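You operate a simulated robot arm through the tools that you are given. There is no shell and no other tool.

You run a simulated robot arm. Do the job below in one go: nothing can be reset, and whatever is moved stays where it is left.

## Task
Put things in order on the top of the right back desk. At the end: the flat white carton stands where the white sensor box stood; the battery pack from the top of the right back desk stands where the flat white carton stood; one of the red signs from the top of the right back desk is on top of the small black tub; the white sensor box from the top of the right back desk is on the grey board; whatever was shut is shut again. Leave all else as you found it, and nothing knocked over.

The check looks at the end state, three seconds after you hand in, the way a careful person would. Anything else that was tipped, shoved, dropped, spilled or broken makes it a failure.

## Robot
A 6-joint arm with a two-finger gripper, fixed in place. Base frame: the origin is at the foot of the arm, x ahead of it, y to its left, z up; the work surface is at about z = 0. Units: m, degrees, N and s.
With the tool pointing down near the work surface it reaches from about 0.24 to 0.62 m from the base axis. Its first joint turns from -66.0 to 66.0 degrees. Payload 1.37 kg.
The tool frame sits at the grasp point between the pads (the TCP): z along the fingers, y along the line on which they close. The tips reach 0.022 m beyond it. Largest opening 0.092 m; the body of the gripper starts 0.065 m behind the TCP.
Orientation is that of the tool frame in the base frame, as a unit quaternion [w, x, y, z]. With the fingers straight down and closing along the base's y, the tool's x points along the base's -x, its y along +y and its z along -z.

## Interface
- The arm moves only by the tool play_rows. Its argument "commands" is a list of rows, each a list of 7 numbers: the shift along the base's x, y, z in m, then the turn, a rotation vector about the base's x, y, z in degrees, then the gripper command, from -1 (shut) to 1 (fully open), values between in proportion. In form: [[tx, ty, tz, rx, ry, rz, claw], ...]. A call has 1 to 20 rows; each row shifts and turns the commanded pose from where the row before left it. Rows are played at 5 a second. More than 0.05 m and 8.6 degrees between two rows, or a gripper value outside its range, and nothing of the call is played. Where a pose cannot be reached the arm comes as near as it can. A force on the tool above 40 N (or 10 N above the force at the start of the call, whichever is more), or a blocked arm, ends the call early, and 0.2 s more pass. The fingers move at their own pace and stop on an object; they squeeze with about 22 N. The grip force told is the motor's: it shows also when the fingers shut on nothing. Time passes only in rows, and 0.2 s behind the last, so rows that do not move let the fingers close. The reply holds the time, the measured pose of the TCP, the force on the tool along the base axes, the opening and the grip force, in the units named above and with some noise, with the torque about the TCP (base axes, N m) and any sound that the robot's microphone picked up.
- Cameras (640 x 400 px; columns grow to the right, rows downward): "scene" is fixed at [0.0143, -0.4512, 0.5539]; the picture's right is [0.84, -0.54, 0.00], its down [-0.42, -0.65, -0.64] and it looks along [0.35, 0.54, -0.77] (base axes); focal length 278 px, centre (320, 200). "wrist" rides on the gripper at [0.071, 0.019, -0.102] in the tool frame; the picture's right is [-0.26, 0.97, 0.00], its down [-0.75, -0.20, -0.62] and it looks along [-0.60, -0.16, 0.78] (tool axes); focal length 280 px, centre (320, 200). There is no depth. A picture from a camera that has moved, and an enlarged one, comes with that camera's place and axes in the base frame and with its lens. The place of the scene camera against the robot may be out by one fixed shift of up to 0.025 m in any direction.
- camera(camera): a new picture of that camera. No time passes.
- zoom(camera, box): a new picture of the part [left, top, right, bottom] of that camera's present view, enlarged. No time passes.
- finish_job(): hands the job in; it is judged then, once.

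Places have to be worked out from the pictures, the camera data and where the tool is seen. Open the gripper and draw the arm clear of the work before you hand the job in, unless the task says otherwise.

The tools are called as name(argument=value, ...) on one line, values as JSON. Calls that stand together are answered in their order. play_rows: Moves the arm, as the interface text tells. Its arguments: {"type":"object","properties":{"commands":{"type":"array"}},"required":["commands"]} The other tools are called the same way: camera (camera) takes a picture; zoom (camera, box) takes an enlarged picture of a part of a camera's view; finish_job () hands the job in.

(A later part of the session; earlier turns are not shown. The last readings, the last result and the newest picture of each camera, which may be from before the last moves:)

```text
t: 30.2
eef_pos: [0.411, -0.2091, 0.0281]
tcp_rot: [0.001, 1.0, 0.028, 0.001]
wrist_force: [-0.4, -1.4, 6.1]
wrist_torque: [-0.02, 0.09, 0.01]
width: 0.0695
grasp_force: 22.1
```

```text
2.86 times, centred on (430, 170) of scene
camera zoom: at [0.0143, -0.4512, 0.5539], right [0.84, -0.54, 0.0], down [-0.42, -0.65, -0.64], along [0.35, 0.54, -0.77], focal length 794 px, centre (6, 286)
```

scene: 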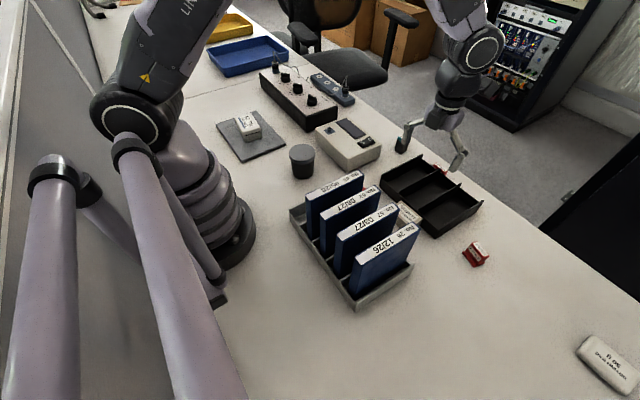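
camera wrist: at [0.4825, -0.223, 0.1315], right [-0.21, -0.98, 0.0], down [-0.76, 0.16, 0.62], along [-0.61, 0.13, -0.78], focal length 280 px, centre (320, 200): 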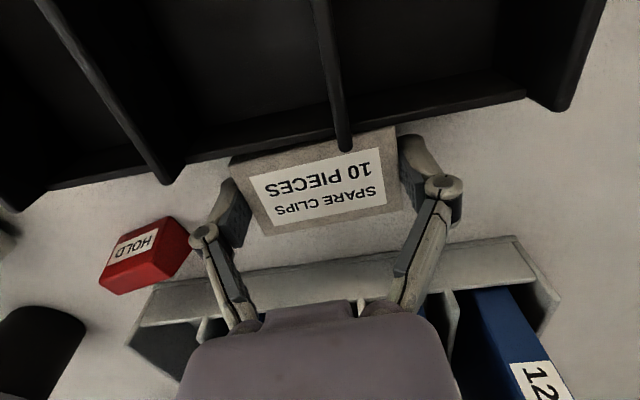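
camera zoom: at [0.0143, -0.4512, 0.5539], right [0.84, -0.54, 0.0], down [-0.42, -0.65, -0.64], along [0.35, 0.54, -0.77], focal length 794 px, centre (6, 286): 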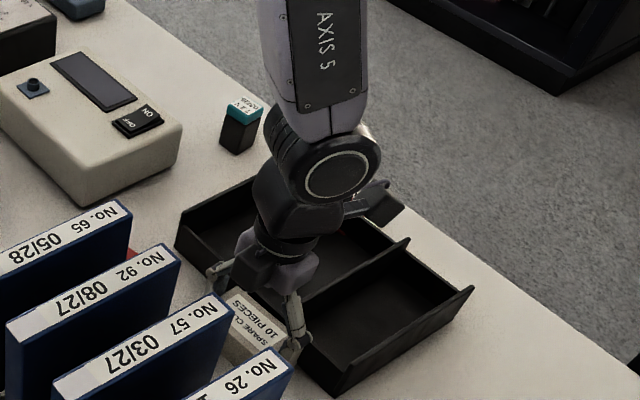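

The carton is gripped at its ends (0.0695 m). I lift it, easing slightly away from the tray wall as it rises.

play_rows(commands=[[-0.001, 0, 0.01, 0, 0, 0, -1], [-0.003, 0, 0.02, 0, 0, 0, -1], [-0.003, 0, 0.035, 0, 0, 0, -1], [0, 0, 0.045, 0, 0, 0, -1], [0, 0, 0.045, 0, 0, 0, -1], [0, 0, 0.045, 0, 0, 0, -1], [0, 0, 0.045, 0, 0, 0, -1], [0, 0, 0, 0, 0, 0, -1]])

camera(camera="wrist")

zoom(camera="scene", box=[330, 100, 530, 240])

```text
t: 32.0
eef_pos: [0.4037, -0.2101, 0.2746]
tcp_rot: [0.0, 1.0, 0.028, 0.0]
wrist_force: [-0.5, 0.6, 0.0]
wrist_torque: [-0.03, 0.03, 0.0]
width: 0.0691
grasp_force: 22.0
```

```text
taken
camera wrist: at [0.4756, -0.2236, 0.3763], right [-0.21, -0.98, 0.0], down [-0.76, 0.16, 0.62], along [-0.61, 0.13, -0.78], focal length 280 px, centre (320, 200)
```

wrist: 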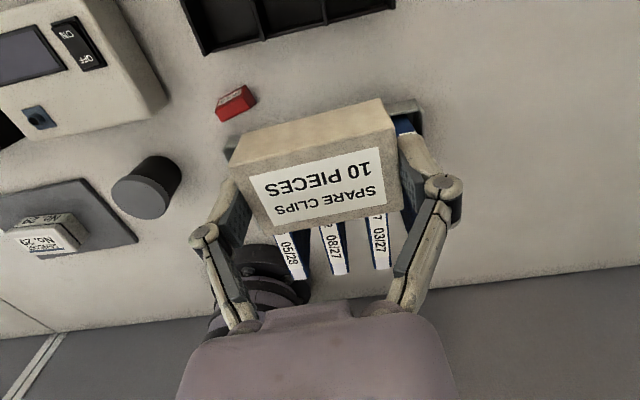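

```text
2.86 times, centred on (430, 170) of scene
camera zoom: at [0.0143, -0.4512, 0.5539], right [0.84, -0.54, 0.0], down [-0.42, -0.65, -0.64], along [0.35, 0.54, -0.77], focal length 794 px, centre (6, 286)
```

zoom: 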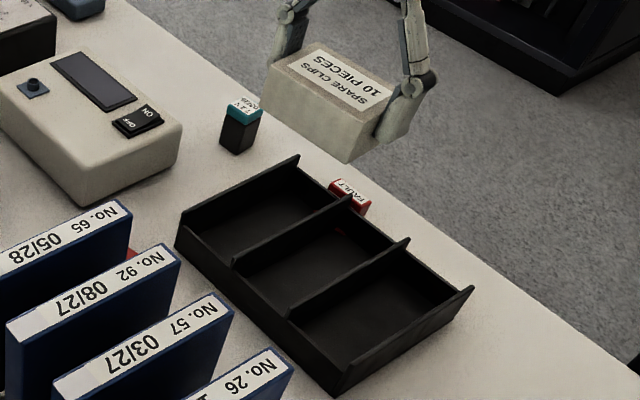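

Clean lift, with tray and neighbours unmoved. I carry the carton to above the sensor box's former place, (0.309,-0.4285), turning it by -8° to match the old orientation.

play_rows(commands=[[-0.0158, -0.0364, 0, 0, 0, -1.33, -1], [-0.0158, -0.0364, 0, 0, 0, -1.33, -1], [-0.0158, -0.0364, 0, 0, 0, -1.33, -1], [-0.0158, -0.0364, 0, 0, 0, -1.33, -1], [-0.0158, -0.0364, 0, 0, 0, -1.33, -1], [-0.0158, -0.0364, 0, 0, 0, -1.33, -1], [0, 0, -0.04, 0, 0, 0, -1], [0, 0, -0.04, 0, 0, 0, -1], [0, 0, -0.04, 0, 0, 0, -1], [0, 0, -0.04, 0, 0, 0, -1], [0, 0, -0.03, 0, 0, 0, -1], [0, 0, 0, 0, 0, 0, -1]])

camera(camera="wrist")

zoom(camera="scene", box=[360, 200, 560, 360])

```text
t: 34.6
eef_pos: [0.3093, -0.4269, 0.0839]
tcp_rot: [0.0, 0.999, -0.041, -0.001]
wrist_force: [0.0, 0.0, -1.1]
wrist_torque: [-0.03, 0.02, -0.02]
width: 0.0693
grasp_force: 22.1
```

```text
taken
camera wrist: at [0.3775, -0.4514, 0.1861], right [-0.34, -0.94, 0.0], down [-0.73, 0.27, 0.62], along [-0.59, 0.21, -0.78], focal length 280 px, centre (320, 200)
```

wrist: 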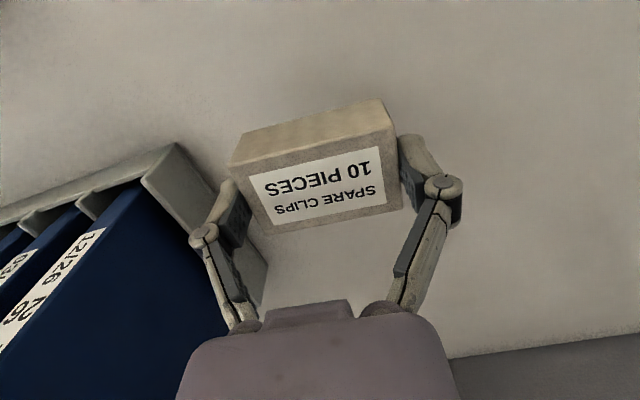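

```text
2.50 times, centred on (460, 280) of scene
camera zoom: at [0.0143, -0.4512, 0.5539], right [0.84, -0.54, 0.0], down [-0.42, -0.65, -0.64], along [0.35, 0.54, -0.77], focal length 695 px, centre (-30, 0)
```

zoom: 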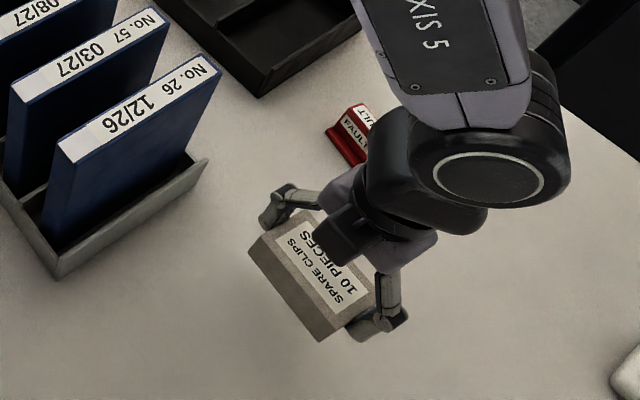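

Clearances are fine on both sides. I lower to just above the table, then a small last step to feel contact.

play_rows(commands=[[0, -0.001, -0.03, 0, 0, 0, -1], [0, 0, -0.018, 0, 0, 0, -1], [0, 0, -0.005, 0, 0, 0, -1], [0, 0, 0, 0, 0, 0, -1]])

```text
t: 35.6
eef_pos: [0.3092, -0.4285, 0.0316]
tcp_rot: [0.0, 0.999, -0.042, 0.0]
wrist_force: [0.4, -1.0, -0.6]
wrist_torque: [-0.01, 0.02, -0.02]
width: 0.0691
grasp_force: 22.2
```

No contact yet at z≈0.0316. I step down 3 mm more.

play_rows(commands=[[0, 0, -0.002, 0, 0, 0, -1], [0, 0, -0.001, 0, 0, 0, -1], [0, 0, 0, 0, 0, 0, -1]])

```text
t: 36.4
eef_pos: [0.31, -0.428, 0.029]
tcp_rot: [0.001, 0.999, -0.042, 0.001]
wrist_force: [-2.5, 3.8, 16.1]
wrist_torque: [0.13, 0.07, -0.02]
width: 0.0695
grasp_force: 21.6
```

Contact is felt (16 N), so the carton is on the table. I ease up a millimetre, open and rise.

play_rows(commands=[[0, 0, 0.001, 0, 0, 0, -1], [0, 0, 0, 0, 0, 0, 0.6], [0, 0, 0, 0, 0, 0, 1], [0, 0, 0, 0, 0, 0, 1], [0, 0, 0.02, 0, 0, 0, 1], [0, 0, 0.035, 0, 0, 0, 1], [0, 0, 0.045, 0, 0, 0, 1], [0, 0, 0.045, 0, 0, 0, 1], [0, 0, 0.045, 0, 0, 0, 1], [0, 0, 0.03, 0, 0, 0, 1], [0, 0, 0, 0, 0, 0, 1]])

camera(camera="scene")

camera(camera="wrist")

```text
t: 38.8
eef_pos: [0.3093, -0.4279, 0.2482]
tcp_rot: [0.0, 0.999, -0.041, 0.0]
wrist_force: [-0.3, -0.5, -0.4]
wrist_torque: [-0.04, 0.0, -0.03]
width: 0.0918
grasp_force: 0.1
```

```text
taken
```

scene: 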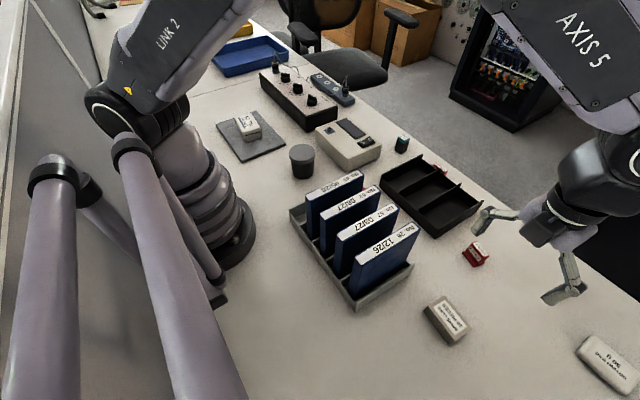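

```text
taken
camera wrist: at [0.3782, -0.4517, 0.3502], right [-0.34, -0.94, 0.0], down [-0.73, 0.27, 0.63], along [-0.59, 0.21, -0.78], focal length 280 px, centre (320, 200)
```

wrist: 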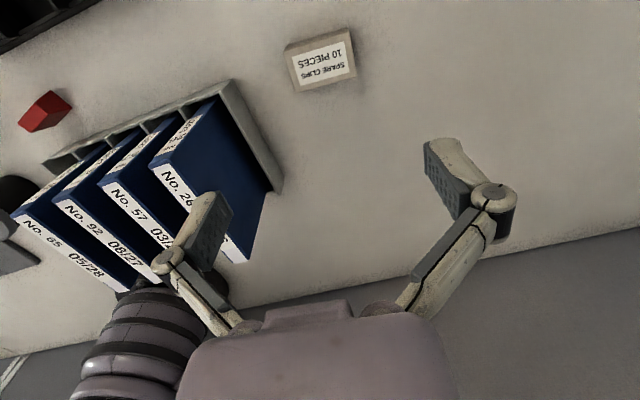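

The carton now stands where the sensor box stood. Next is the FAULT sign at about (0.471,-0.368), with its long axis about -12° from y. I move to hover over it with the matching yaw for a closer measurement.

play_rows(commands=[[0.0323, 0.012, -0.0176, 0, 0, -1.4, 1], [0.0323, 0.012, -0.0176, 0, 0, -1.4, 1], [0.0323, 0.012, -0.0176, 0, 0, -1.4, 1], [0.0323, 0.012, -0.0176, 0, 0, -1.4, 1], [0.0323, 0.012, -0.0176, 0, 0, -1.4, 1], [0, 0, 0, 0, 0, 0, 1]])

camera(camera="wrist")

zoom(camera="wrist", box=[270, 40, 370, 120])

zoom(camera="scene", box=[400, 220, 560, 360])

```text
t: 40.2
eef_pos: [0.47, -0.37, 0.1602]
tcp_rot: [0.0, 0.995, -0.103, 0.001]
wrist_force: [-0.5, 0.3, 0.1]
wrist_torque: [0.01, 0.0, 0.01]
width: 0.0919
grasp_force: 0.0
```

```text
taken
camera wrist: at [0.536, -0.4014, 0.2622], right [-0.45, -0.89, 0.0], down [-0.7, 0.35, 0.62], along [-0.56, 0.28, -0.78], focal length 280 px, centre (320, 200)
```

wrist: 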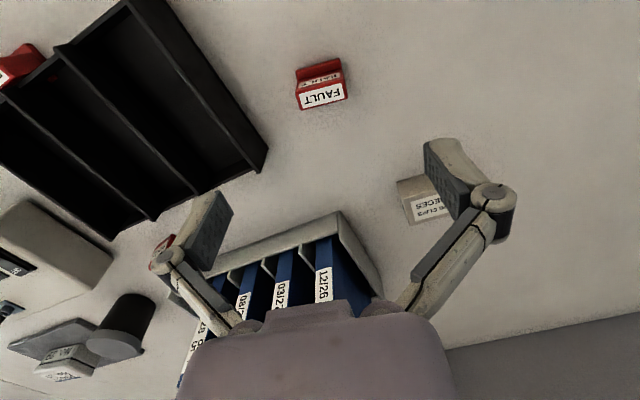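

```text
5.00 times, centred on (320, 80) of wrist
camera zoom: at [0.536, -0.4014, 0.2622], right [-0.45, -0.89, 0.0], down [-0.7, 0.35, 0.62], along [-0.56, 0.28, -0.78], focal length 1402 px, centre (320, 800)
```

zoom: 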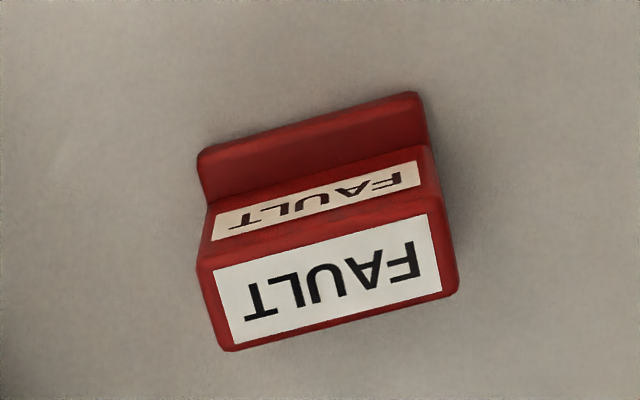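

```text
2.86 times, centred on (480, 290) of scene
camera zoom: at [0.0144, -0.4512, 0.5539], right [0.84, -0.54, 0.0], down [-0.42, -0.65, -0.64], along [0.35, 0.54, -0.77], focal length 794 px, centre (-137, -57)
```

zoom: 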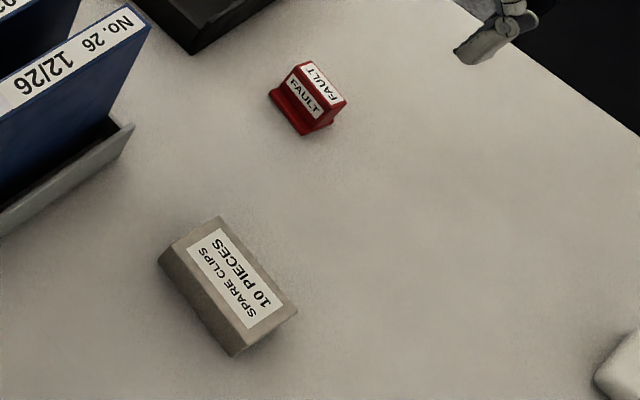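

The sign is an inverted T about 0.04 m wide, centred at (0.470,-0.369), top at z≈0.038, and the fingers are aligned with its ends. I descend and grip it.

play_rows(commands=[[0, 0.0008, -0.04, 0, 0, -0.5, 1], [0, 0, -0.04, 0, 0, 0, 1], [0, 0, -0.035, 0, 0, 0, 1], [0, 0, -0.015, 0, 0, 0, 1], [0, 0, 0, 0, 0, 0, 1], [0, 0, 0, 0, 0, 0, -1], [0, 0, 0, 0, 0, 0, -1], [0, 0, 0, 0, 0, 0, -1], [0, 0, 0, 0, 0, 0, -1], [0, 0, 0, 0, 0, 0, -1], [0, 0, 0, 0, 0, 0, -1]])

camera(camera="wrist")

```text
t: 42.6
eef_pos: [0.4713, -0.368, 0.0313]
tcp_rot: [0.001, 0.994, -0.107, -0.001]
wrist_force: [-0.4, -0.2, 3.6]
wrist_torque: [0.01, -0.01, -0.02]
width: 0.0392
grasp_force: 21.7
```

```text
taken
camera wrist: at [0.5358, -0.401, 0.1329], right [-0.46, -0.89, 0.0], down [-0.69, 0.36, 0.62], along [-0.55, 0.29, -0.78], focal length 280 px, centre (320, 200)
```

wrist: 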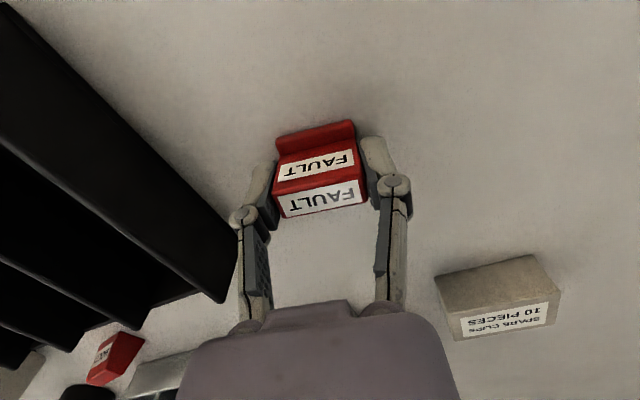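

The sign is held (0.039 m). I lift it straight up to a safe height.

play_rows(commands=[[0, 0, 0.02, 0, 0, 0, -1], [0, 0, 0.04, 0, 0, 0, -1], [0, 0, 0.045, 0, 0, 0, -1], [0, 0, 0.045, 0, 0, 0, -1], [0, 0, 0.045, 0, 0, 0, -1], [0, 0, 0.045, 0, 0, 0, -1], [0, 0, 0, 0, 0, 0, -1]])

camera(camera="wrist")

```text
t: 44.2
eef_pos: [0.4703, -0.3673, 0.2714]
tcp_rot: [0.0, 0.994, -0.108, 0.0]
wrist_force: [-0.3, 0.0, -0.5]
wrist_torque: [-0.01, -0.02, 0.03]
width: 0.0388
grasp_force: 21.6
```

```text
taken
camera wrist: at [0.535, -0.4001, 0.373], right [-0.46, -0.89, 0.0], down [-0.69, 0.36, 0.63], along [-0.55, 0.29, -0.78], focal length 280 px, centre (320, 200)
```

wrist: 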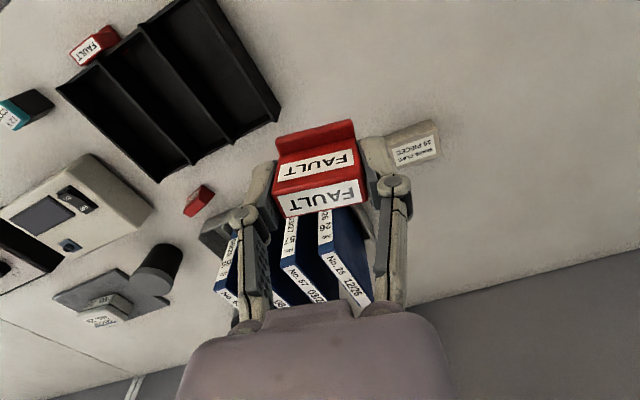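

I carry the sign over toward the tub, estimated at about (0.289,0.072), turning the tool to about -90° on the way so the camera ends up over free space.

play_rows(commands=[[-0.0101, 0.0383, 0, 0, 0, 8.5, -1], [-0.0101, 0.0383, 0, 0, 0, 8.5, -1], [-0.0101, 0.0383, 0, 0, 0, 8.5, -1], [-0.0101, 0.0383, 0, 0, 0, 8.5, -1], [-0.0101, 0.0383, 0, 0, 0, 8.5, -1], [-0.0101, 0.0383, 0, 0, 0, 8.5, -1], [-0.0101, 0.0383, 0, 0, 0, 8.5, -1], [-0.0222, 0.0344, 0, 0, 0, 8.5, -1], [-0.0222, 0.0344, 0, 0, 0, 8.5, -1], [-0.0222, 0.0344, 0, 0, 0, 8.5, -1], [-0.0222, 0.0344, 0, 0, 0, 8.5, -1], [-0.0222, 0.0344, 0, 0, 0, 8.5, -1], [0, 0, 0, 0, 0, 0, -1]])

camera(camera="wrist")

camera(camera="scene")

```text
t: 47.0
eef_pos: [0.2878, 0.0733, 0.2707]
tcp_rot: [0.0, 0.708, 0.706, 0.0]
wrist_force: [0.2, 0.9, -0.7]
wrist_torque: [0.0, -0.03, -0.01]
width: 0.0389
grasp_force: 21.9
```

```text
taken
camera wrist: at [0.3072, 0.1448, 0.3733], right [0.96, -0.27, 0.0], down [-0.21, -0.75, 0.62], along [-0.17, -0.6, -0.78], focal length 280 px, centre (320, 200)
```

wrist: 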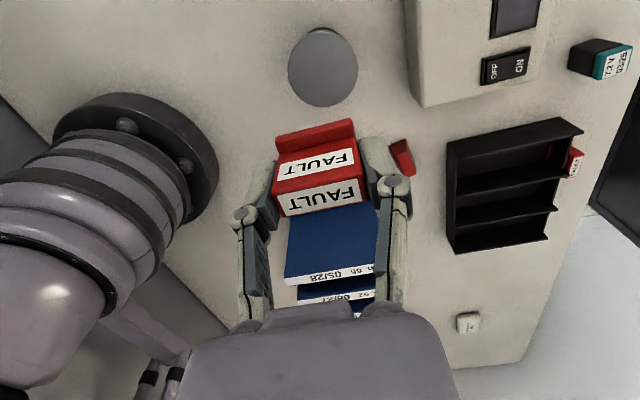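

```text
taken
```

scene: 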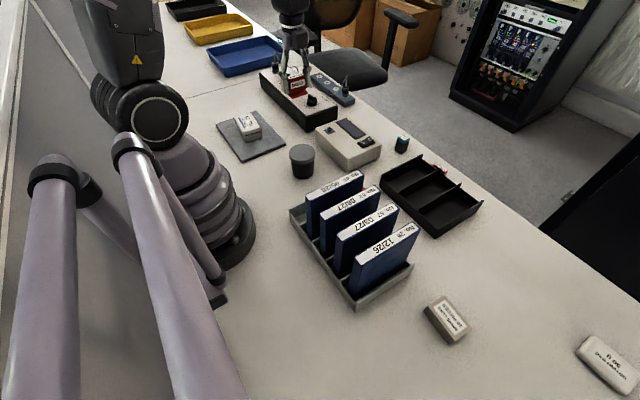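

The lid is well in view: centre about (0.291,0.074), top z≈0.064, diameter ~0.07. I centre over it and descend to about 1 cm above.

play_rows(commands=[[0.0025, 0.0005, -0.04, 0, 0, 0, -1], [0, 0, -0.04, 0, 0, 0, -1], [0, 0, -0.04, 0, 0, 0, -1], [0, 0, -0.035, 0, 0, 0, -1], [0, 0, -0.01, 0, 0, 0, -1], [0, 0, 0, 0, 0, 0, -1]])

camera(camera="wrist")

zoom(camera="scene", box=[250, 90, 370, 190])

```text
t: 48.4
eef_pos: [0.2922, 0.0737, 0.1058]
tcp_rot: [0.0, 0.709, 0.705, 0.0]
wrist_force: [-3.9, 0.4, 17.1]
wrist_torque: [0.02, 0.05, 0.03]
width: 0.039
grasp_force: 22.0
```

```text
taken
camera wrist: at [0.3107, 0.1452, 0.208], right [0.96, -0.27, 0.0], down [-0.21, -0.75, 0.62], along [-0.17, -0.6, -0.78], focal length 280 px, centre (320, 200)
```

wrist: 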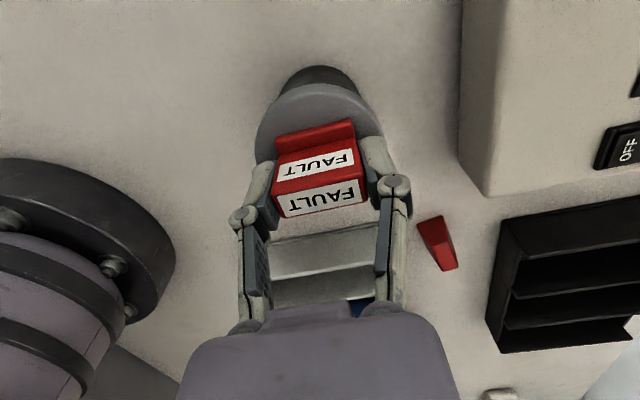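

```text
4.00 times, centred on (310, 140) of scene
camera zoom: at [0.0143, -0.4512, 0.5539], right [0.84, -0.54, 0.0], down [-0.42, -0.65, -0.64], along [0.35, 0.54, -0.77], focal length 1111 px, centre (360, 440)
```

zoom: 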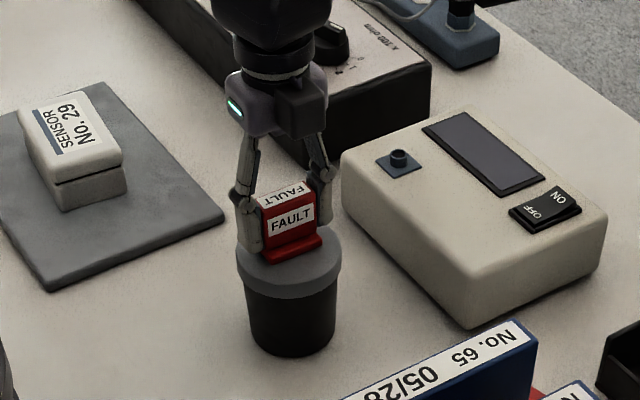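

The sign's foot already touches the lid at z≈0.106 (17 N), so the lid top is at about 0.0755 and its centre about 4 mm further along +y. I lift a few millimetres, shift by 4 mm and settle again.

play_rows(commands=[[0, 0, 0.005, 0, 0, 0, -1], [-0.0005, 0.004, 0, 0, 0, 0, -1], [0, 0, -0.003, 0, 0, 0, -1], [0, 0, 0, 0, 0, 0, -1]])

zoom(camera="wrist", box=[230, 50, 410, 240])

zoom(camera="scene", box=[280, 120, 340, 185])

```text
t: 49.4
eef_pos: [0.2907, 0.0773, 0.1085]
tcp_rot: [0.0, 0.709, 0.706, 0.0]
wrist_force: [-0.4, -0.4, 0.0]
wrist_torque: [0.05, 0.0, 0.01]
width: 0.0393
grasp_force: 21.6
```

```text
2.11 times, centred on (320, 145) of wrist
camera zoom: at [0.3106, 0.1488, 0.21], right [0.96, -0.27, 0.0], down [-0.21, -0.75, 0.62], along [-0.17, -0.6, -0.78], focal length 590 px, centre (320, 316)
```

zoom: 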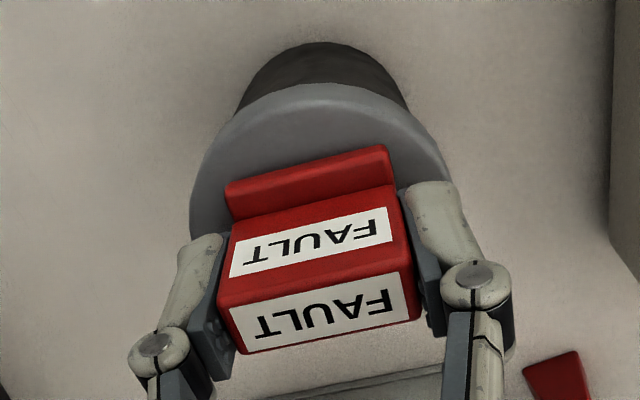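

```text
6.15 times, centred on (310, 152) of scene
camera zoom: at [0.0143, -0.4512, 0.5539], right [0.84, -0.54, 0.0], down [-0.42, -0.65, -0.64], along [0.35, 0.54, -0.77], focal length 1710 px, centre (382, 492)
```

zoom: 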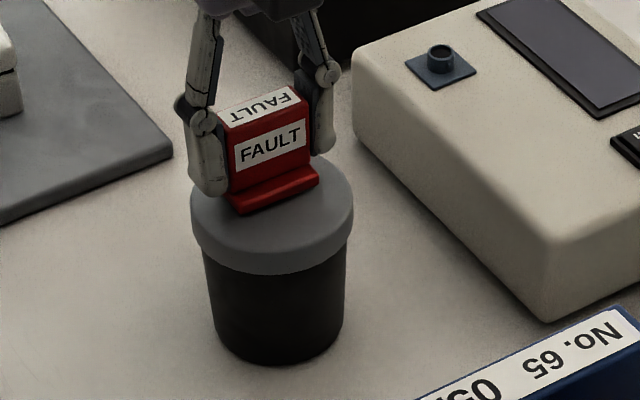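

The sign is clear of the lid again by ~3 mm. The scene view suggests it may be too far along +y on the lid, so I look closer before releasing.

zoom(camera="scene", box=[286, 134, 322, 164])

zoom(camera="wrist", box=[230, 60, 400, 180])

```text
13.33 times, centred on (304, 149) of scene
camera zoom: at [0.0143, -0.4512, 0.5539], right [0.84, -0.54, 0.0], down [-0.42, -0.65, -0.64], along [0.35, 0.54, -0.77], focal length 3705 px, centre (533, 880)
```

zoom: 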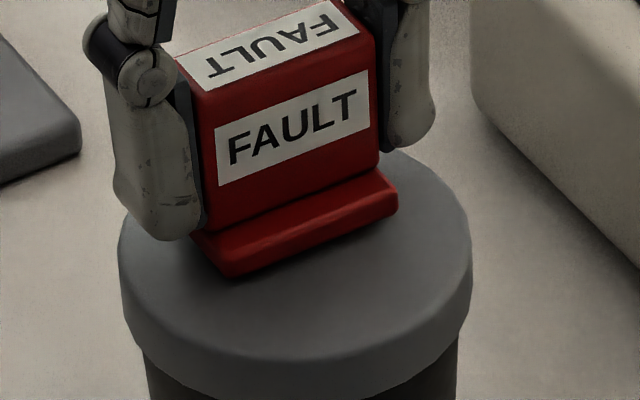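

```text
3.33 times, centred on (315, 120) of wrist
camera zoom: at [0.3106, 0.1488, 0.21], right [0.96, -0.27, 0.0], down [-0.21, -0.75, 0.62], along [-0.17, -0.6, -0.78], focal length 935 px, centre (337, 467)
```

zoom: 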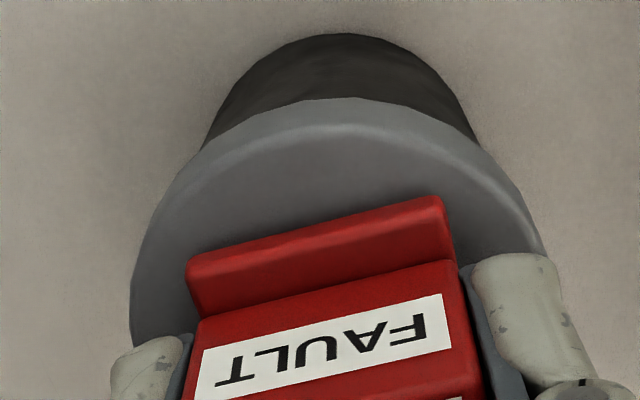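

With the lid's rim resolved, the lid centre is at about y≈0.069. I shift the sign by 8 mm along -y while it hovers, then look again before lowering.

play_rows(commands=[[0, 0, 0.001, 0, 0, 0, -1], [0, -0.004, 0, 0, 0, 0, -1], [0, -0.004, 0, 0, 0, 0, -1], [0, 0, 0, 0, 0, 0, -1]])

zoom(camera="scene", box=[286, 134, 322, 164])

zoom(camera="wrist", box=[230, 60, 400, 180])

```text
t: 50.4
eef_pos: [0.2914, 0.0697, 0.1093]
tcp_rot: [0.0, 0.709, 0.705, 0.0]
wrist_force: [-0.7, 0.0, 0.0]
wrist_torque: [0.0, 0.0, 0.0]
width: 0.0392
grasp_force: 22.3
```

```text
13.33 times, centred on (304, 149) of scene
camera zoom: at [0.0143, -0.4512, 0.5539], right [0.84, -0.54, 0.0], down [-0.42, -0.65, -0.64], along [0.35, 0.54, -0.77], focal length 3705 px, centre (533, 880)
```

zoom: 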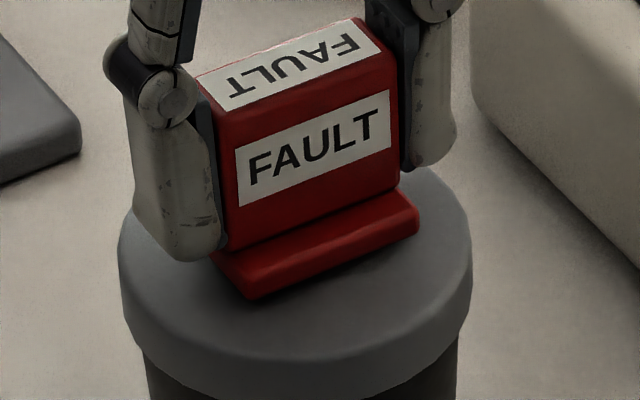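

```text
3.33 times, centred on (315, 120) of wrist
camera zoom: at [0.3105, 0.1407, 0.2107], right [0.96, -0.27, 0.0], down [-0.21, -0.75, 0.62], along [-0.17, -0.6, -0.78], focal length 935 px, centre (337, 467)
```

zoom: 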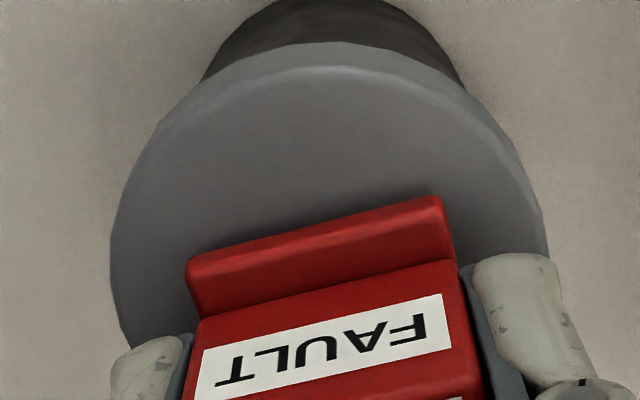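

Now the sign is centred on the lid. I lower 2.5 mm to touch.

play_rows(commands=[[0, 0, -0.0015, 0, 0, 0, -1], [0, 0, -0.001, 0, 0, 0, -1], [0, 0, 0, 0, 0, 0, -1]])

```text
t: 51.2
eef_pos: [0.2917, 0.0684, 0.1061]
tcp_rot: [0.0, 0.709, 0.706, 0.001]
wrist_force: [0.2, 0.4, 1.1]
wrist_torque: [-0.04, -0.03, 0.01]
width: 0.0389
grasp_force: 22.6
```

Barely touching (about 1 N). I press half a millimetre more to be sure of contact, then release slowly and rise.

play_rows(commands=[[0, 0, -0.0006, 0, 0, 0, -1], [0, 0, 0, 0, 0, 0, -1]])

```text
t: 51.8
eef_pos: [0.2906, 0.0693, 0.1055]
tcp_rot: [0.0, 0.709, 0.705, 0.0]
wrist_force: [-1.2, -0.5, 10.2]
wrist_torque: [-0.07, 0.01, 0.03]
width: 0.039
grasp_force: 21.8
```

Firm contact (10 N). I open the fingers in steps and rise straight up.

play_rows(commands=[[0, 0, 0.0004, 0, 0, 0, -1], [0, 0, 0, 0, 0, 0, 0.0], [0, 0, 0, 0, 0, 0, 0.4], [0, 0, 0, 0, 0, 0, 0.8], [0, 0, 0, 0, 0, 0, 0.8], [0, 0, 0.015, 0, 0, 0, 0.8], [0, 0, 0.03, 0, 0, 0, 0.8], [0, 0, 0.04, 0, 0, 0, 1], [0, 0, 0.045, 0, 0, 0, 1], [0, 0, 0.04, 0, 0, 0, 1], [0, 0, 0, 0, 0, 0, 1]])

camera(camera="wrist")

zoom(camera="scene", box=[250, 90, 430, 210])

```text
t: 54.2
eef_pos: [0.2918, 0.0683, 0.2769]
tcp_rot: [0.0, 0.709, 0.705, 0.0]
wrist_force: [-0.1, -0.8, 0.4]
wrist_torque: [0.04, -0.01, 0.02]
width: 0.092
grasp_force: 0.1
```

```text
taken
camera wrist: at [0.3108, 0.1404, 0.3789], right [0.96, -0.27, 0.0], down [-0.21, -0.75, 0.62], along [-0.17, -0.6, -0.78], focal length 280 px, centre (320, 200)
```

wrist: 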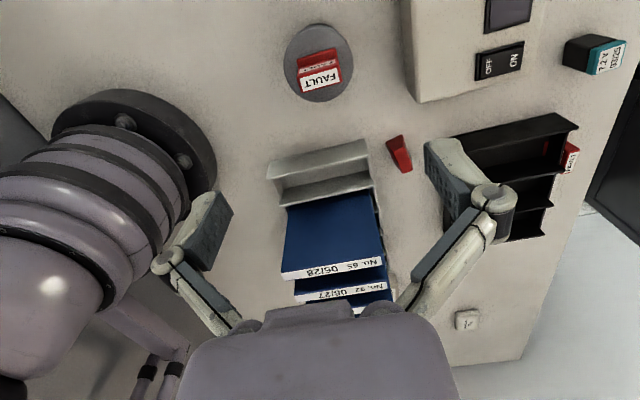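

```text
3.33 times, centred on (340, 150) of scene
camera zoom: at [0.0143, -0.4512, 0.5539], right [0.84, -0.54, 0.0], down [-0.42, -0.65, -0.64], along [0.35, 0.54, -0.77], focal length 926 px, centre (253, 367)
```

zoom: 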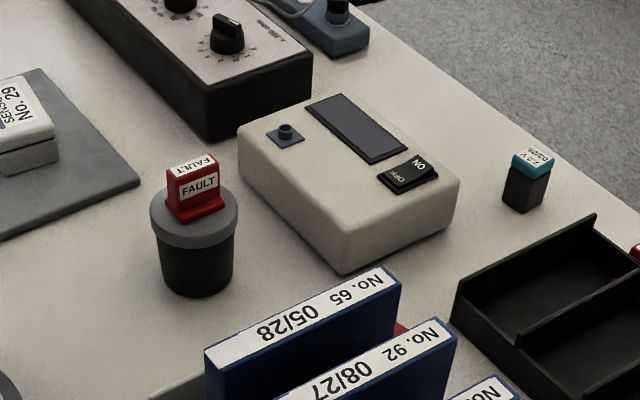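

The sign stands centred on the lid. The battery should be near (0.59,-0.01). I move toward it and turn the tool back to yaw 0 to get a close view.

play_rows(commands=[[0.0189, -0.0071, -0.003, 0, 0, 8.2, 1], [0.0189, -0.0071, -0.003, 0, 0, 8.2, 1], [0.0189, -0.0071, -0.003, 0, 0, 8.2, 1], [0.0189, -0.0071, -0.003, 0, 0, 8.2, 1], [0.0189, -0.0071, -0.003, 0, 0, 8.2, 1], [0.0189, -0.0071, -0.003, 0, 0, 8.2, 1], [0.0189, -0.0071, -0.003, 0, 0, 8.2, 1], [0.0189, -0.0071, -0.003, 0, 0, 8.2, 1], [0.0189, -0.0071, -0.003, 0, 0, 8.2, 1], [0.0189, -0.0071, -0.003, 0, 0, 8.2, 1], [0.0189, -0.0071, -0.003, 0, 0, 8.2, 1], [0, 0, 0, 0, 0, 0, 1]])

camera(camera="wrist")

camera(camera="scene")

```text
t: 56.8
eef_pos: [0.4998, -0.0104, 0.2432]
tcp_rot: [0.001, 0.0, 1.0, 0.0]
wrist_force: [-0.6, 0.4, -0.2]
wrist_torque: [-0.01, -0.03, 0.05]
width: 0.0922
grasp_force: 0.1
```

```text
taken
camera wrist: at [0.4284, 0.0106, 0.3449], right [0.26, 0.97, 0.0], down [0.75, -0.2, 0.62], along [0.6, -0.16, -0.78], focal length 280 px, centre (320, 200)
```

wrist: 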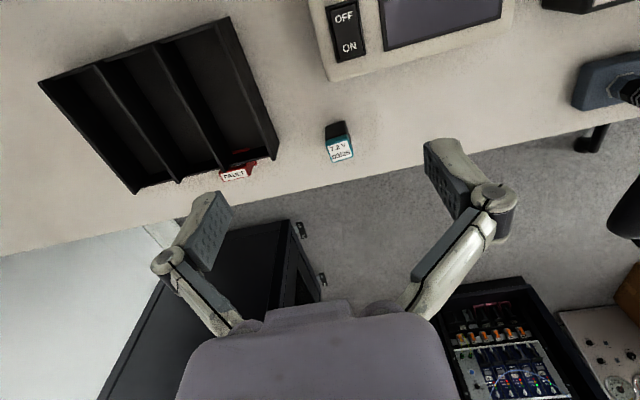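

```text
taken
```

scene: 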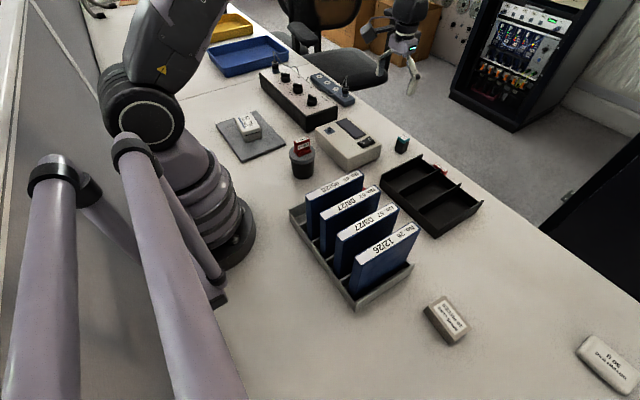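

The battery stands between the desk edge and the instrument, upright. I zoom in to get its corners and orientation.

zoom(camera="wrist", box=[300, 100, 380, 180])

zoom(camera="scene", box=[380, 120, 430, 165])

```text
5.00 times, centred on (340, 140) of wrist
camera zoom: at [0.4284, 0.0106, 0.3449], right [0.26, 0.97, 0.0], down [0.75, -0.2, 0.62], along [0.6, -0.16, -0.78], focal length 1402 px, centre (220, 500)
```

zoom: 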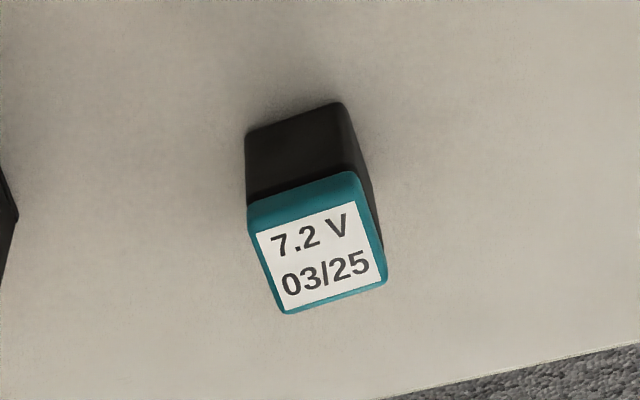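

```text
8.89 times, centred on (405, 142) of scene
camera zoom: at [0.0143, -0.4512, 0.5539], right [0.84, -0.54, 0.0], down [-0.42, -0.65, -0.64], along [0.35, 0.54, -0.77], focal length 2470 px, centre (-436, 711)
```

zoom: 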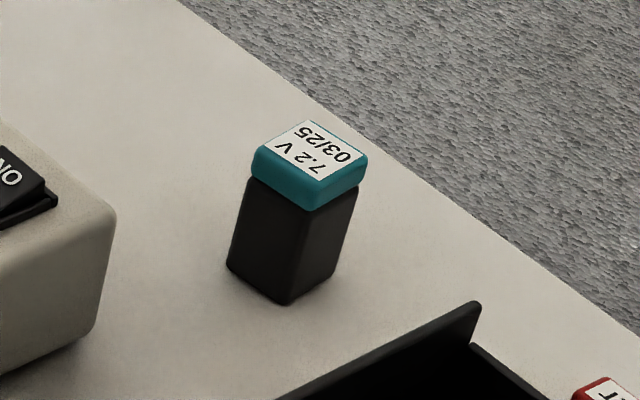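

The battery is about 0.026 × 0.029 × 0.045 m, centred near (0.591,-0.0085), yaw +5°. I hover above it with the fingers partly closed, to stay clear of the tray's end wall.

play_rows(commands=[[0.0304, 0.0006, -0.031, 0, 0, 1.7, 0.3], [0.0304, 0.0006, -0.031, 0, 0, 1.7, 0.3], [0.0304, 0.0006, -0.031, 0, 0, 1.7, 0.3], [0, 0, 0, 0, 0, 0, 0.3]])

camera(camera="wrist")

zoom(camera="wrist", box=[270, 50, 370, 130])

zoom(camera="scene", box=[350, 80, 490, 200])

```text
t: 57.8
eef_pos: [0.5916, -0.0057, 0.1492]
tcp_rot: [0.0, -0.045, 0.999, 0.001]
wrist_force: [-0.6, -0.8, -0.6]
wrist_torque: [-0.01, 0.0, 0.02]
width: 0.0597
grasp_force: 0.1
```

```text
taken
camera wrist: at [0.5188, 0.0072, 0.2514], right [0.18, 0.98, 0.0], down [0.77, -0.14, 0.62], along [0.61, -0.11, -0.78], focal length 280 px, centre (320, 200)
```

wrist: 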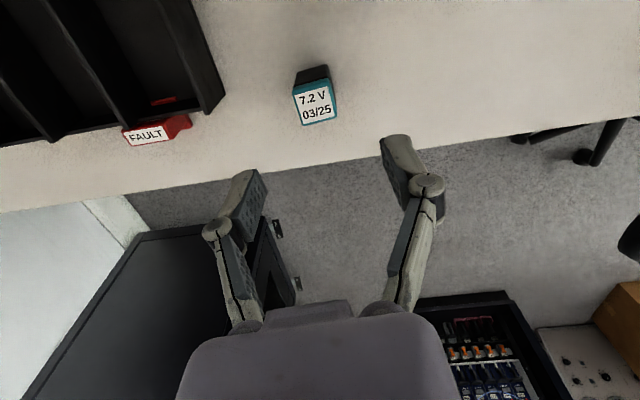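

```text
5.00 times, centred on (320, 90) of wrist
camera zoom: at [0.5188, 0.0072, 0.2514], right [0.18, 0.98, 0.0], down [0.77, -0.14, 0.62], along [0.61, -0.11, -0.78], focal length 1402 px, centre (320, 750)
```

zoom: 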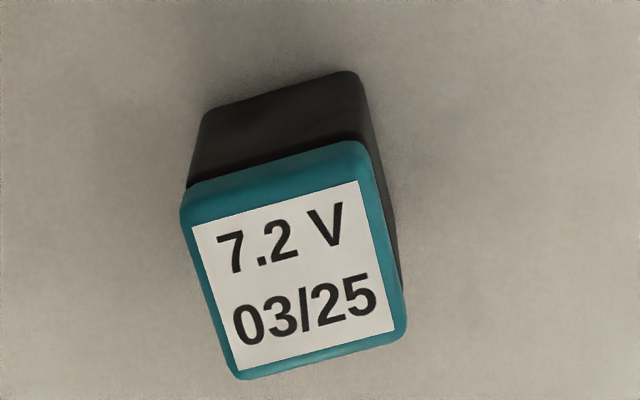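

```text
3.33 times, centred on (420, 140) of scene
camera zoom: at [0.0144, -0.4512, 0.5539], right [0.84, -0.54, 0.0], down [-0.42, -0.65, -0.64], along [0.35, 0.54, -0.77], focal length 926 px, centre (-13, 400)
```

zoom: 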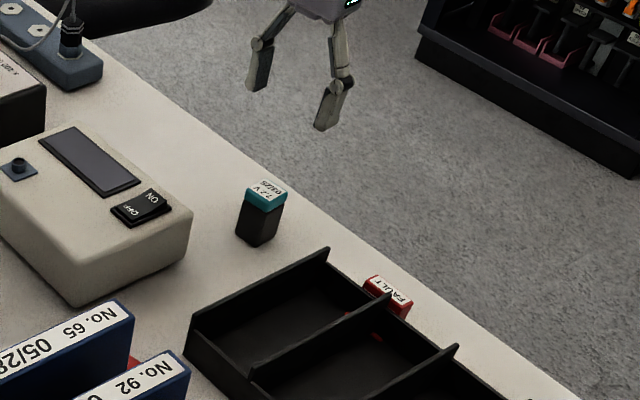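

The second view gives the battery top at z≈0.05 and centre (0.590,-0.009), aligned with the fingers. I make the fine shift, descend to z≈0.032 and close.

play_rows(commands=[[-0.0015, -0.0032, -0.03, 0, 0, 0, 0.3], [0, 0, -0.03, 0, 0, 0, 0.3], [0, 0, 0, 0, 0, 0, 0.3]])

camera(camera="wrist")

zoom(camera="scene", box=[350, 80, 490, 200])

```text
t: 58.6
eef_pos: [0.5893, -0.0104, 0.0898]
tcp_rot: [0.001, -0.044, 0.999, 0.0]
wrist_force: [-0.6, 0.8, 0.4]
wrist_torque: [0.02, 0.0, 0.0]
width: 0.0598
grasp_force: 0.1
```

```text
taken
camera wrist: at [0.5169, 0.0033, 0.1917], right [0.18, 0.98, 0.0], down [0.77, -0.14, 0.63], along [0.62, -0.11, -0.78], focal length 280 px, centre (320, 200)
```

wrist: 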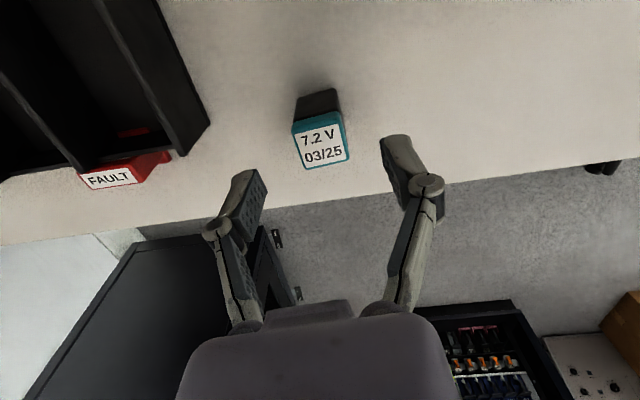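

```text
3.33 times, centred on (420, 140) of scene
camera zoom: at [0.0143, -0.4512, 0.5539], right [0.84, -0.54, 0.0], down [-0.42, -0.65, -0.64], along [0.35, 0.54, -0.77], focal length 926 px, centre (-13, 400)
```

zoom: 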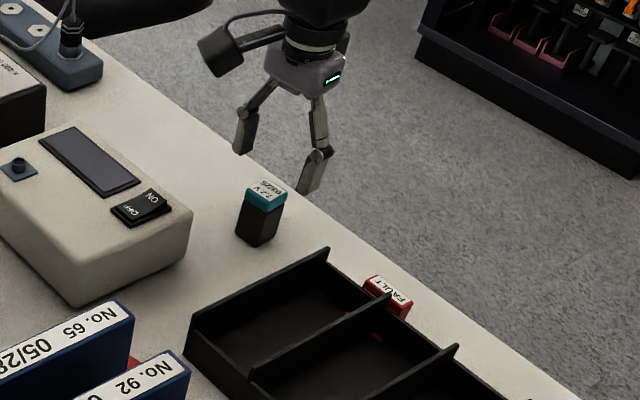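

Alignment is right on the TCP line. I descend to z≈0.032 and close.

play_rows(commands=[[0, 0, -0.03, 0, 0, 0, 0.3], [0, 0, -0.02, 0, 0, 0, 0.3], [0, 0, -0.008, 0, 0, 0, 0.3], [0, 0, 0, 0, 0, 0, 0.3], [0, 0, 0, 0, 0, 0, -1], [0, 0, 0, 0, 0, 0, -1], [0, 0, 0, 0, 0, 0, -1], [0, 0, 0, 0, 0, 0, -1], [0, 0, 0, 0, 0, 0, -1]])

camera(camera="wrist")

zoom(camera="scene", box=[350, 80, 490, 200])

```text
t: 60.6
eef_pos: [0.5894, -0.0107, 0.0323]
tcp_rot: [0.0, -0.044, 0.999, 0.0]
wrist_force: [0.1, 1.0, -0.3]
wrist_torque: [0.02, 0.01, -0.01]
width: 0.0273
grasp_force: 21.6
```

```text
taken
camera wrist: at [0.5165, 0.0037, 0.1343], right [0.18, 0.98, 0.0], down [0.77, -0.14, 0.62], along [0.61, -0.11, -0.78], focal length 280 px, centre (320, 200)
```

wrist: 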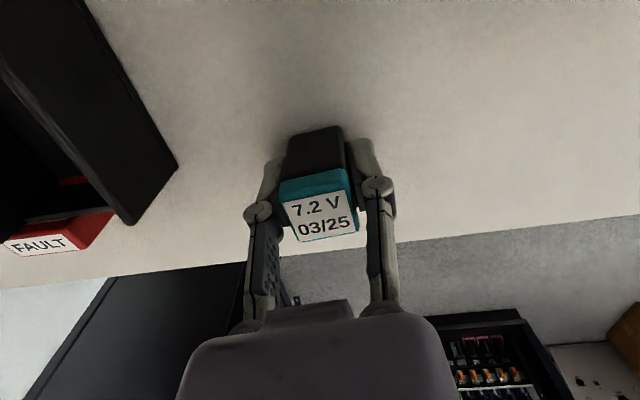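

```text
3.33 times, centred on (420, 140) of scene
camera zoom: at [0.0143, -0.4512, 0.5539], right [0.84, -0.54, 0.0], down [-0.42, -0.65, -0.64], along [0.35, 0.54, -0.77], focal length 926 px, centre (-13, 400)
```

zoom: 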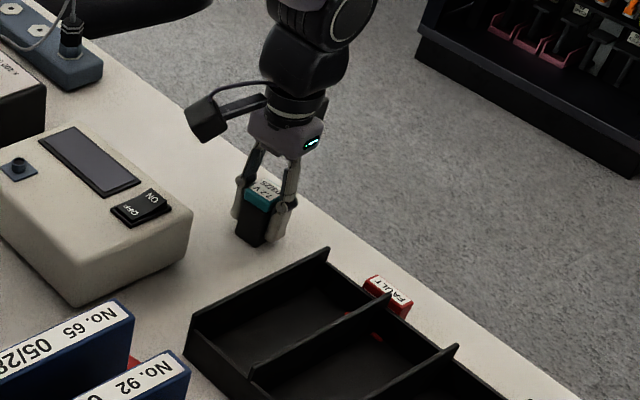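

The battery is gripped (0.027 m). I lift it straight up.

play_rows(commands=[[0, 0, 0.02, 0, 0, 0, -1], [0, 0, 0.04, 0, 0, 0, -1], [0, 0, 0.045, 0, 0, 0, -1], [0, 0, 0.045, 0, 0, 0, -1], [-0.005, 0, 0.045, 0, 0, 0, -1], [-0.01, 0, 0.03, 0, 0, 0, -1], [0, 0, 0, 0, 0, 0, -1]])

camera(camera="wrist")

camera(camera="scene")

```text
t: 62.2
eef_pos: [0.5745, -0.0097, 0.2574]
tcp_rot: [0.001, -0.043, 0.999, -0.001]
wrist_force: [-0.6, -0.3, 0.1]
wrist_torque: [0.02, 0.0, -0.02]
width: 0.0273
grasp_force: 22.5
```

```text
taken
camera wrist: at [0.5021, 0.004, 0.3592], right [0.18, 0.98, 0.0], down [0.77, -0.14, 0.62], along [0.61, -0.11, -0.78], focal length 280 px, centre (320, 200)
```

wrist: 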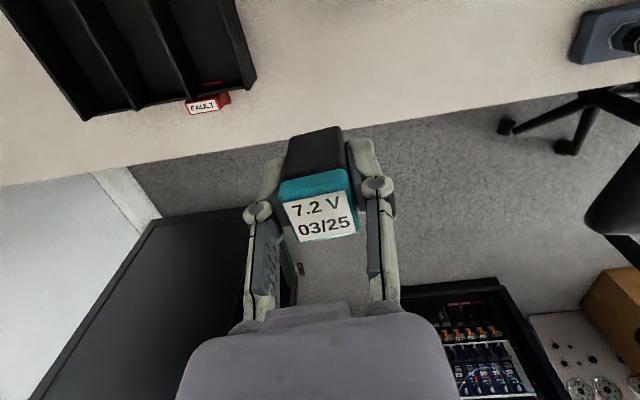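

```text
taken
```

scene: 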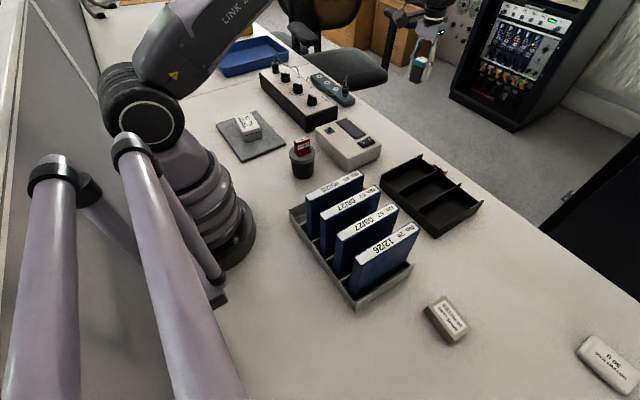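

The battery is secure. I carry it over the carton's former place, (0.4105,-0.209), turning the tool to -165° on the way; the last 12° follow.

play_rows(commands=[[-0.0082, -0.01, 0, 0, 0, -8.5, -1], [-0.0082, -0.01, 0, 0, 0, -8.5, -1], [-0.0082, -0.01, 0, 0, 0, -8.5, -1], [-0.0082, -0.01, 0, 0, 0, -8.5, -1], [-0.0082, -0.01, 0, 0, 0, -8.5, -1], [-0.0082, -0.01, 0, 0, 0, -8.5, -1], [-0.0082, -0.01, 0, 0, 0, -8.5, -1], [-0.0082, -0.01, 0, 0, 0, -8.5, -1], [-0.0082, -0.01, 0, 0, 0, -8.5, -1], [-0.0082, -0.01, 0, 0, 0, -8.5, -1], [-0.0082, -0.01, 0, 0, 0, -8.5, -1], [-0.0082, -0.01, 0, 0, 0, -8.5, -1], [-0.0082, -0.01, 0, 0, 0, -8.5, -1], [-0.0082, -0.01, 0, 0, 0, -8.5, -1], [-0.0082, -0.01, 0, 0, 0, -8.5, -1], [-0.0082, -0.01, 0, 0, 0, -8.5, -1], [-0.0082, -0.01, 0, 0, 0, -8.5, -1], [-0.0082, -0.01, 0, 0, 0, -8.5, -1], [-0.0082, -0.01, 0, 0, 0, -8.5, -1], [-0.0082, -0.01, 0, 0, 0, -8.5, -1]])

play_rows(commands=[[0, 0, 0, 0, 0, -6.1, -1], [0, 0, 0, 0, 0, -6.1, -1], [0, 0, 0, 0, 0, 0, -1]])

camera(camera="wrist")

camera(camera="scene")

```text
t: 66.4
eef_pos: [0.4101, -0.2121, 0.2579]
tcp_rot: [0.0, 0.992, 0.13, 0.0]
wrist_force: [0.2, 0.5, -0.4]
wrist_torque: [-0.03, -0.04, 0.01]
width: 0.0272
grasp_force: 22.0
```

```text
t: 67.2
eef_pos: [0.41, -0.2098, 0.2569]
tcp_rot: [0.001, 1.0, 0.024, 0.001]
wrist_force: [0.7, 0.0, -1.0]
wrist_torque: [0.01, 0.04, -0.03]
width: 0.0273
grasp_force: 21.7
```

```text
taken
camera wrist: at [0.4815, -0.2253, 0.3595], right [-0.22, -0.98, 0.0], down [-0.76, 0.17, 0.63], along [-0.61, 0.13, -0.78], focal length 280 px, centre (320, 200)
```

wrist: 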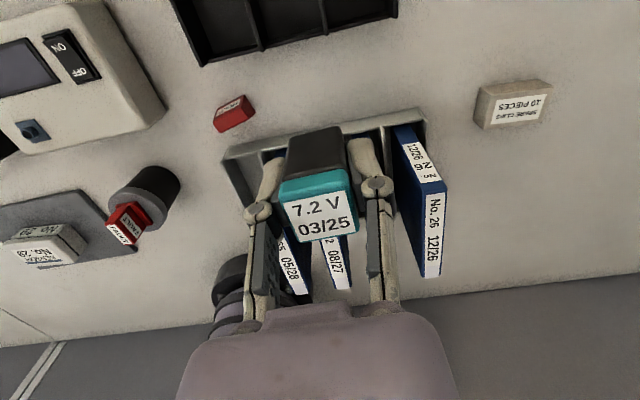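

```text
taken
```

scene: 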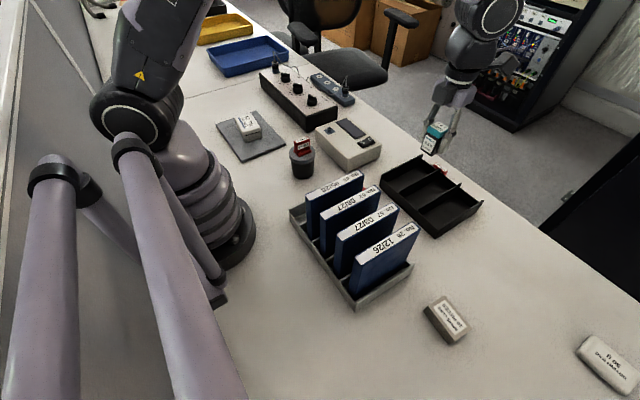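

The TCP is over the carton's old centre (0.410,-0.210). I descend partway and check clearances.

play_rows(commands=[[0, 0.0005, -0.04, 0, 0, 0, -1], [0, 0, -0.04, 0, 0, 0, -1], [0, 0, -0.04, 0, 0, 0, -1], [0, 0, -0.04, 0, 0, 0, -1], [0, 0, -0.03, 0, 0, 0, -1], [0, 0, 0, 0, 0, 0, -1]])

camera(camera="wrist")

zoom(camera="scene", box=[340, 130, 500, 240])

```text
t: 68.6
eef_pos: [0.4099, -0.2097, 0.068]
tcp_rot: [0.001, 1.0, 0.025, 0.0]
wrist_force: [-0.2, 0.0, 0.1]
wrist_torque: [-0.01, 0.04, 0.03]
width: 0.0273
grasp_force: 21.5
```

```text
taken
camera wrist: at [0.4814, -0.225, 0.1687], right [-0.21, -0.98, 0.0], down [-0.76, 0.17, 0.62], along [-0.61, 0.13, -0.78], focal length 280 px, centre (320, 200)
```

wrist: 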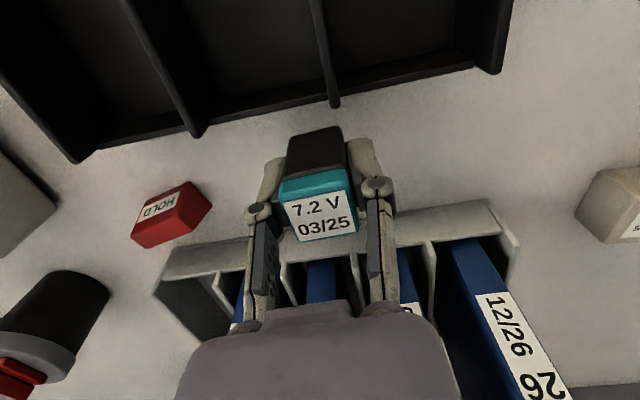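

```text
3.64 times, centred on (420, 185) of scene
camera zoom: at [0.0144, -0.4512, 0.5539], right [0.84, -0.54, 0.0], down [-0.42, -0.65, -0.64], along [0.35, 0.54, -0.77], focal length 1010 px, centre (-44, 254)
```

zoom: 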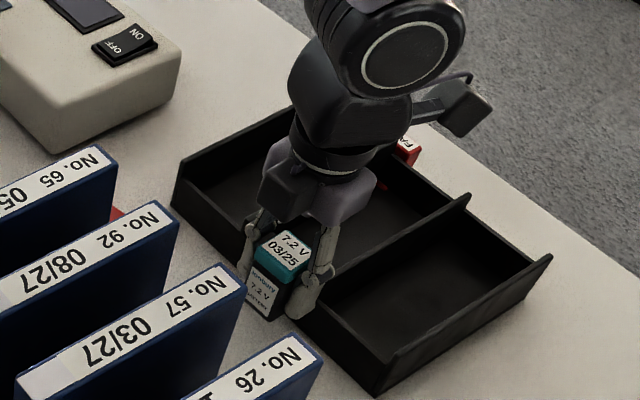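

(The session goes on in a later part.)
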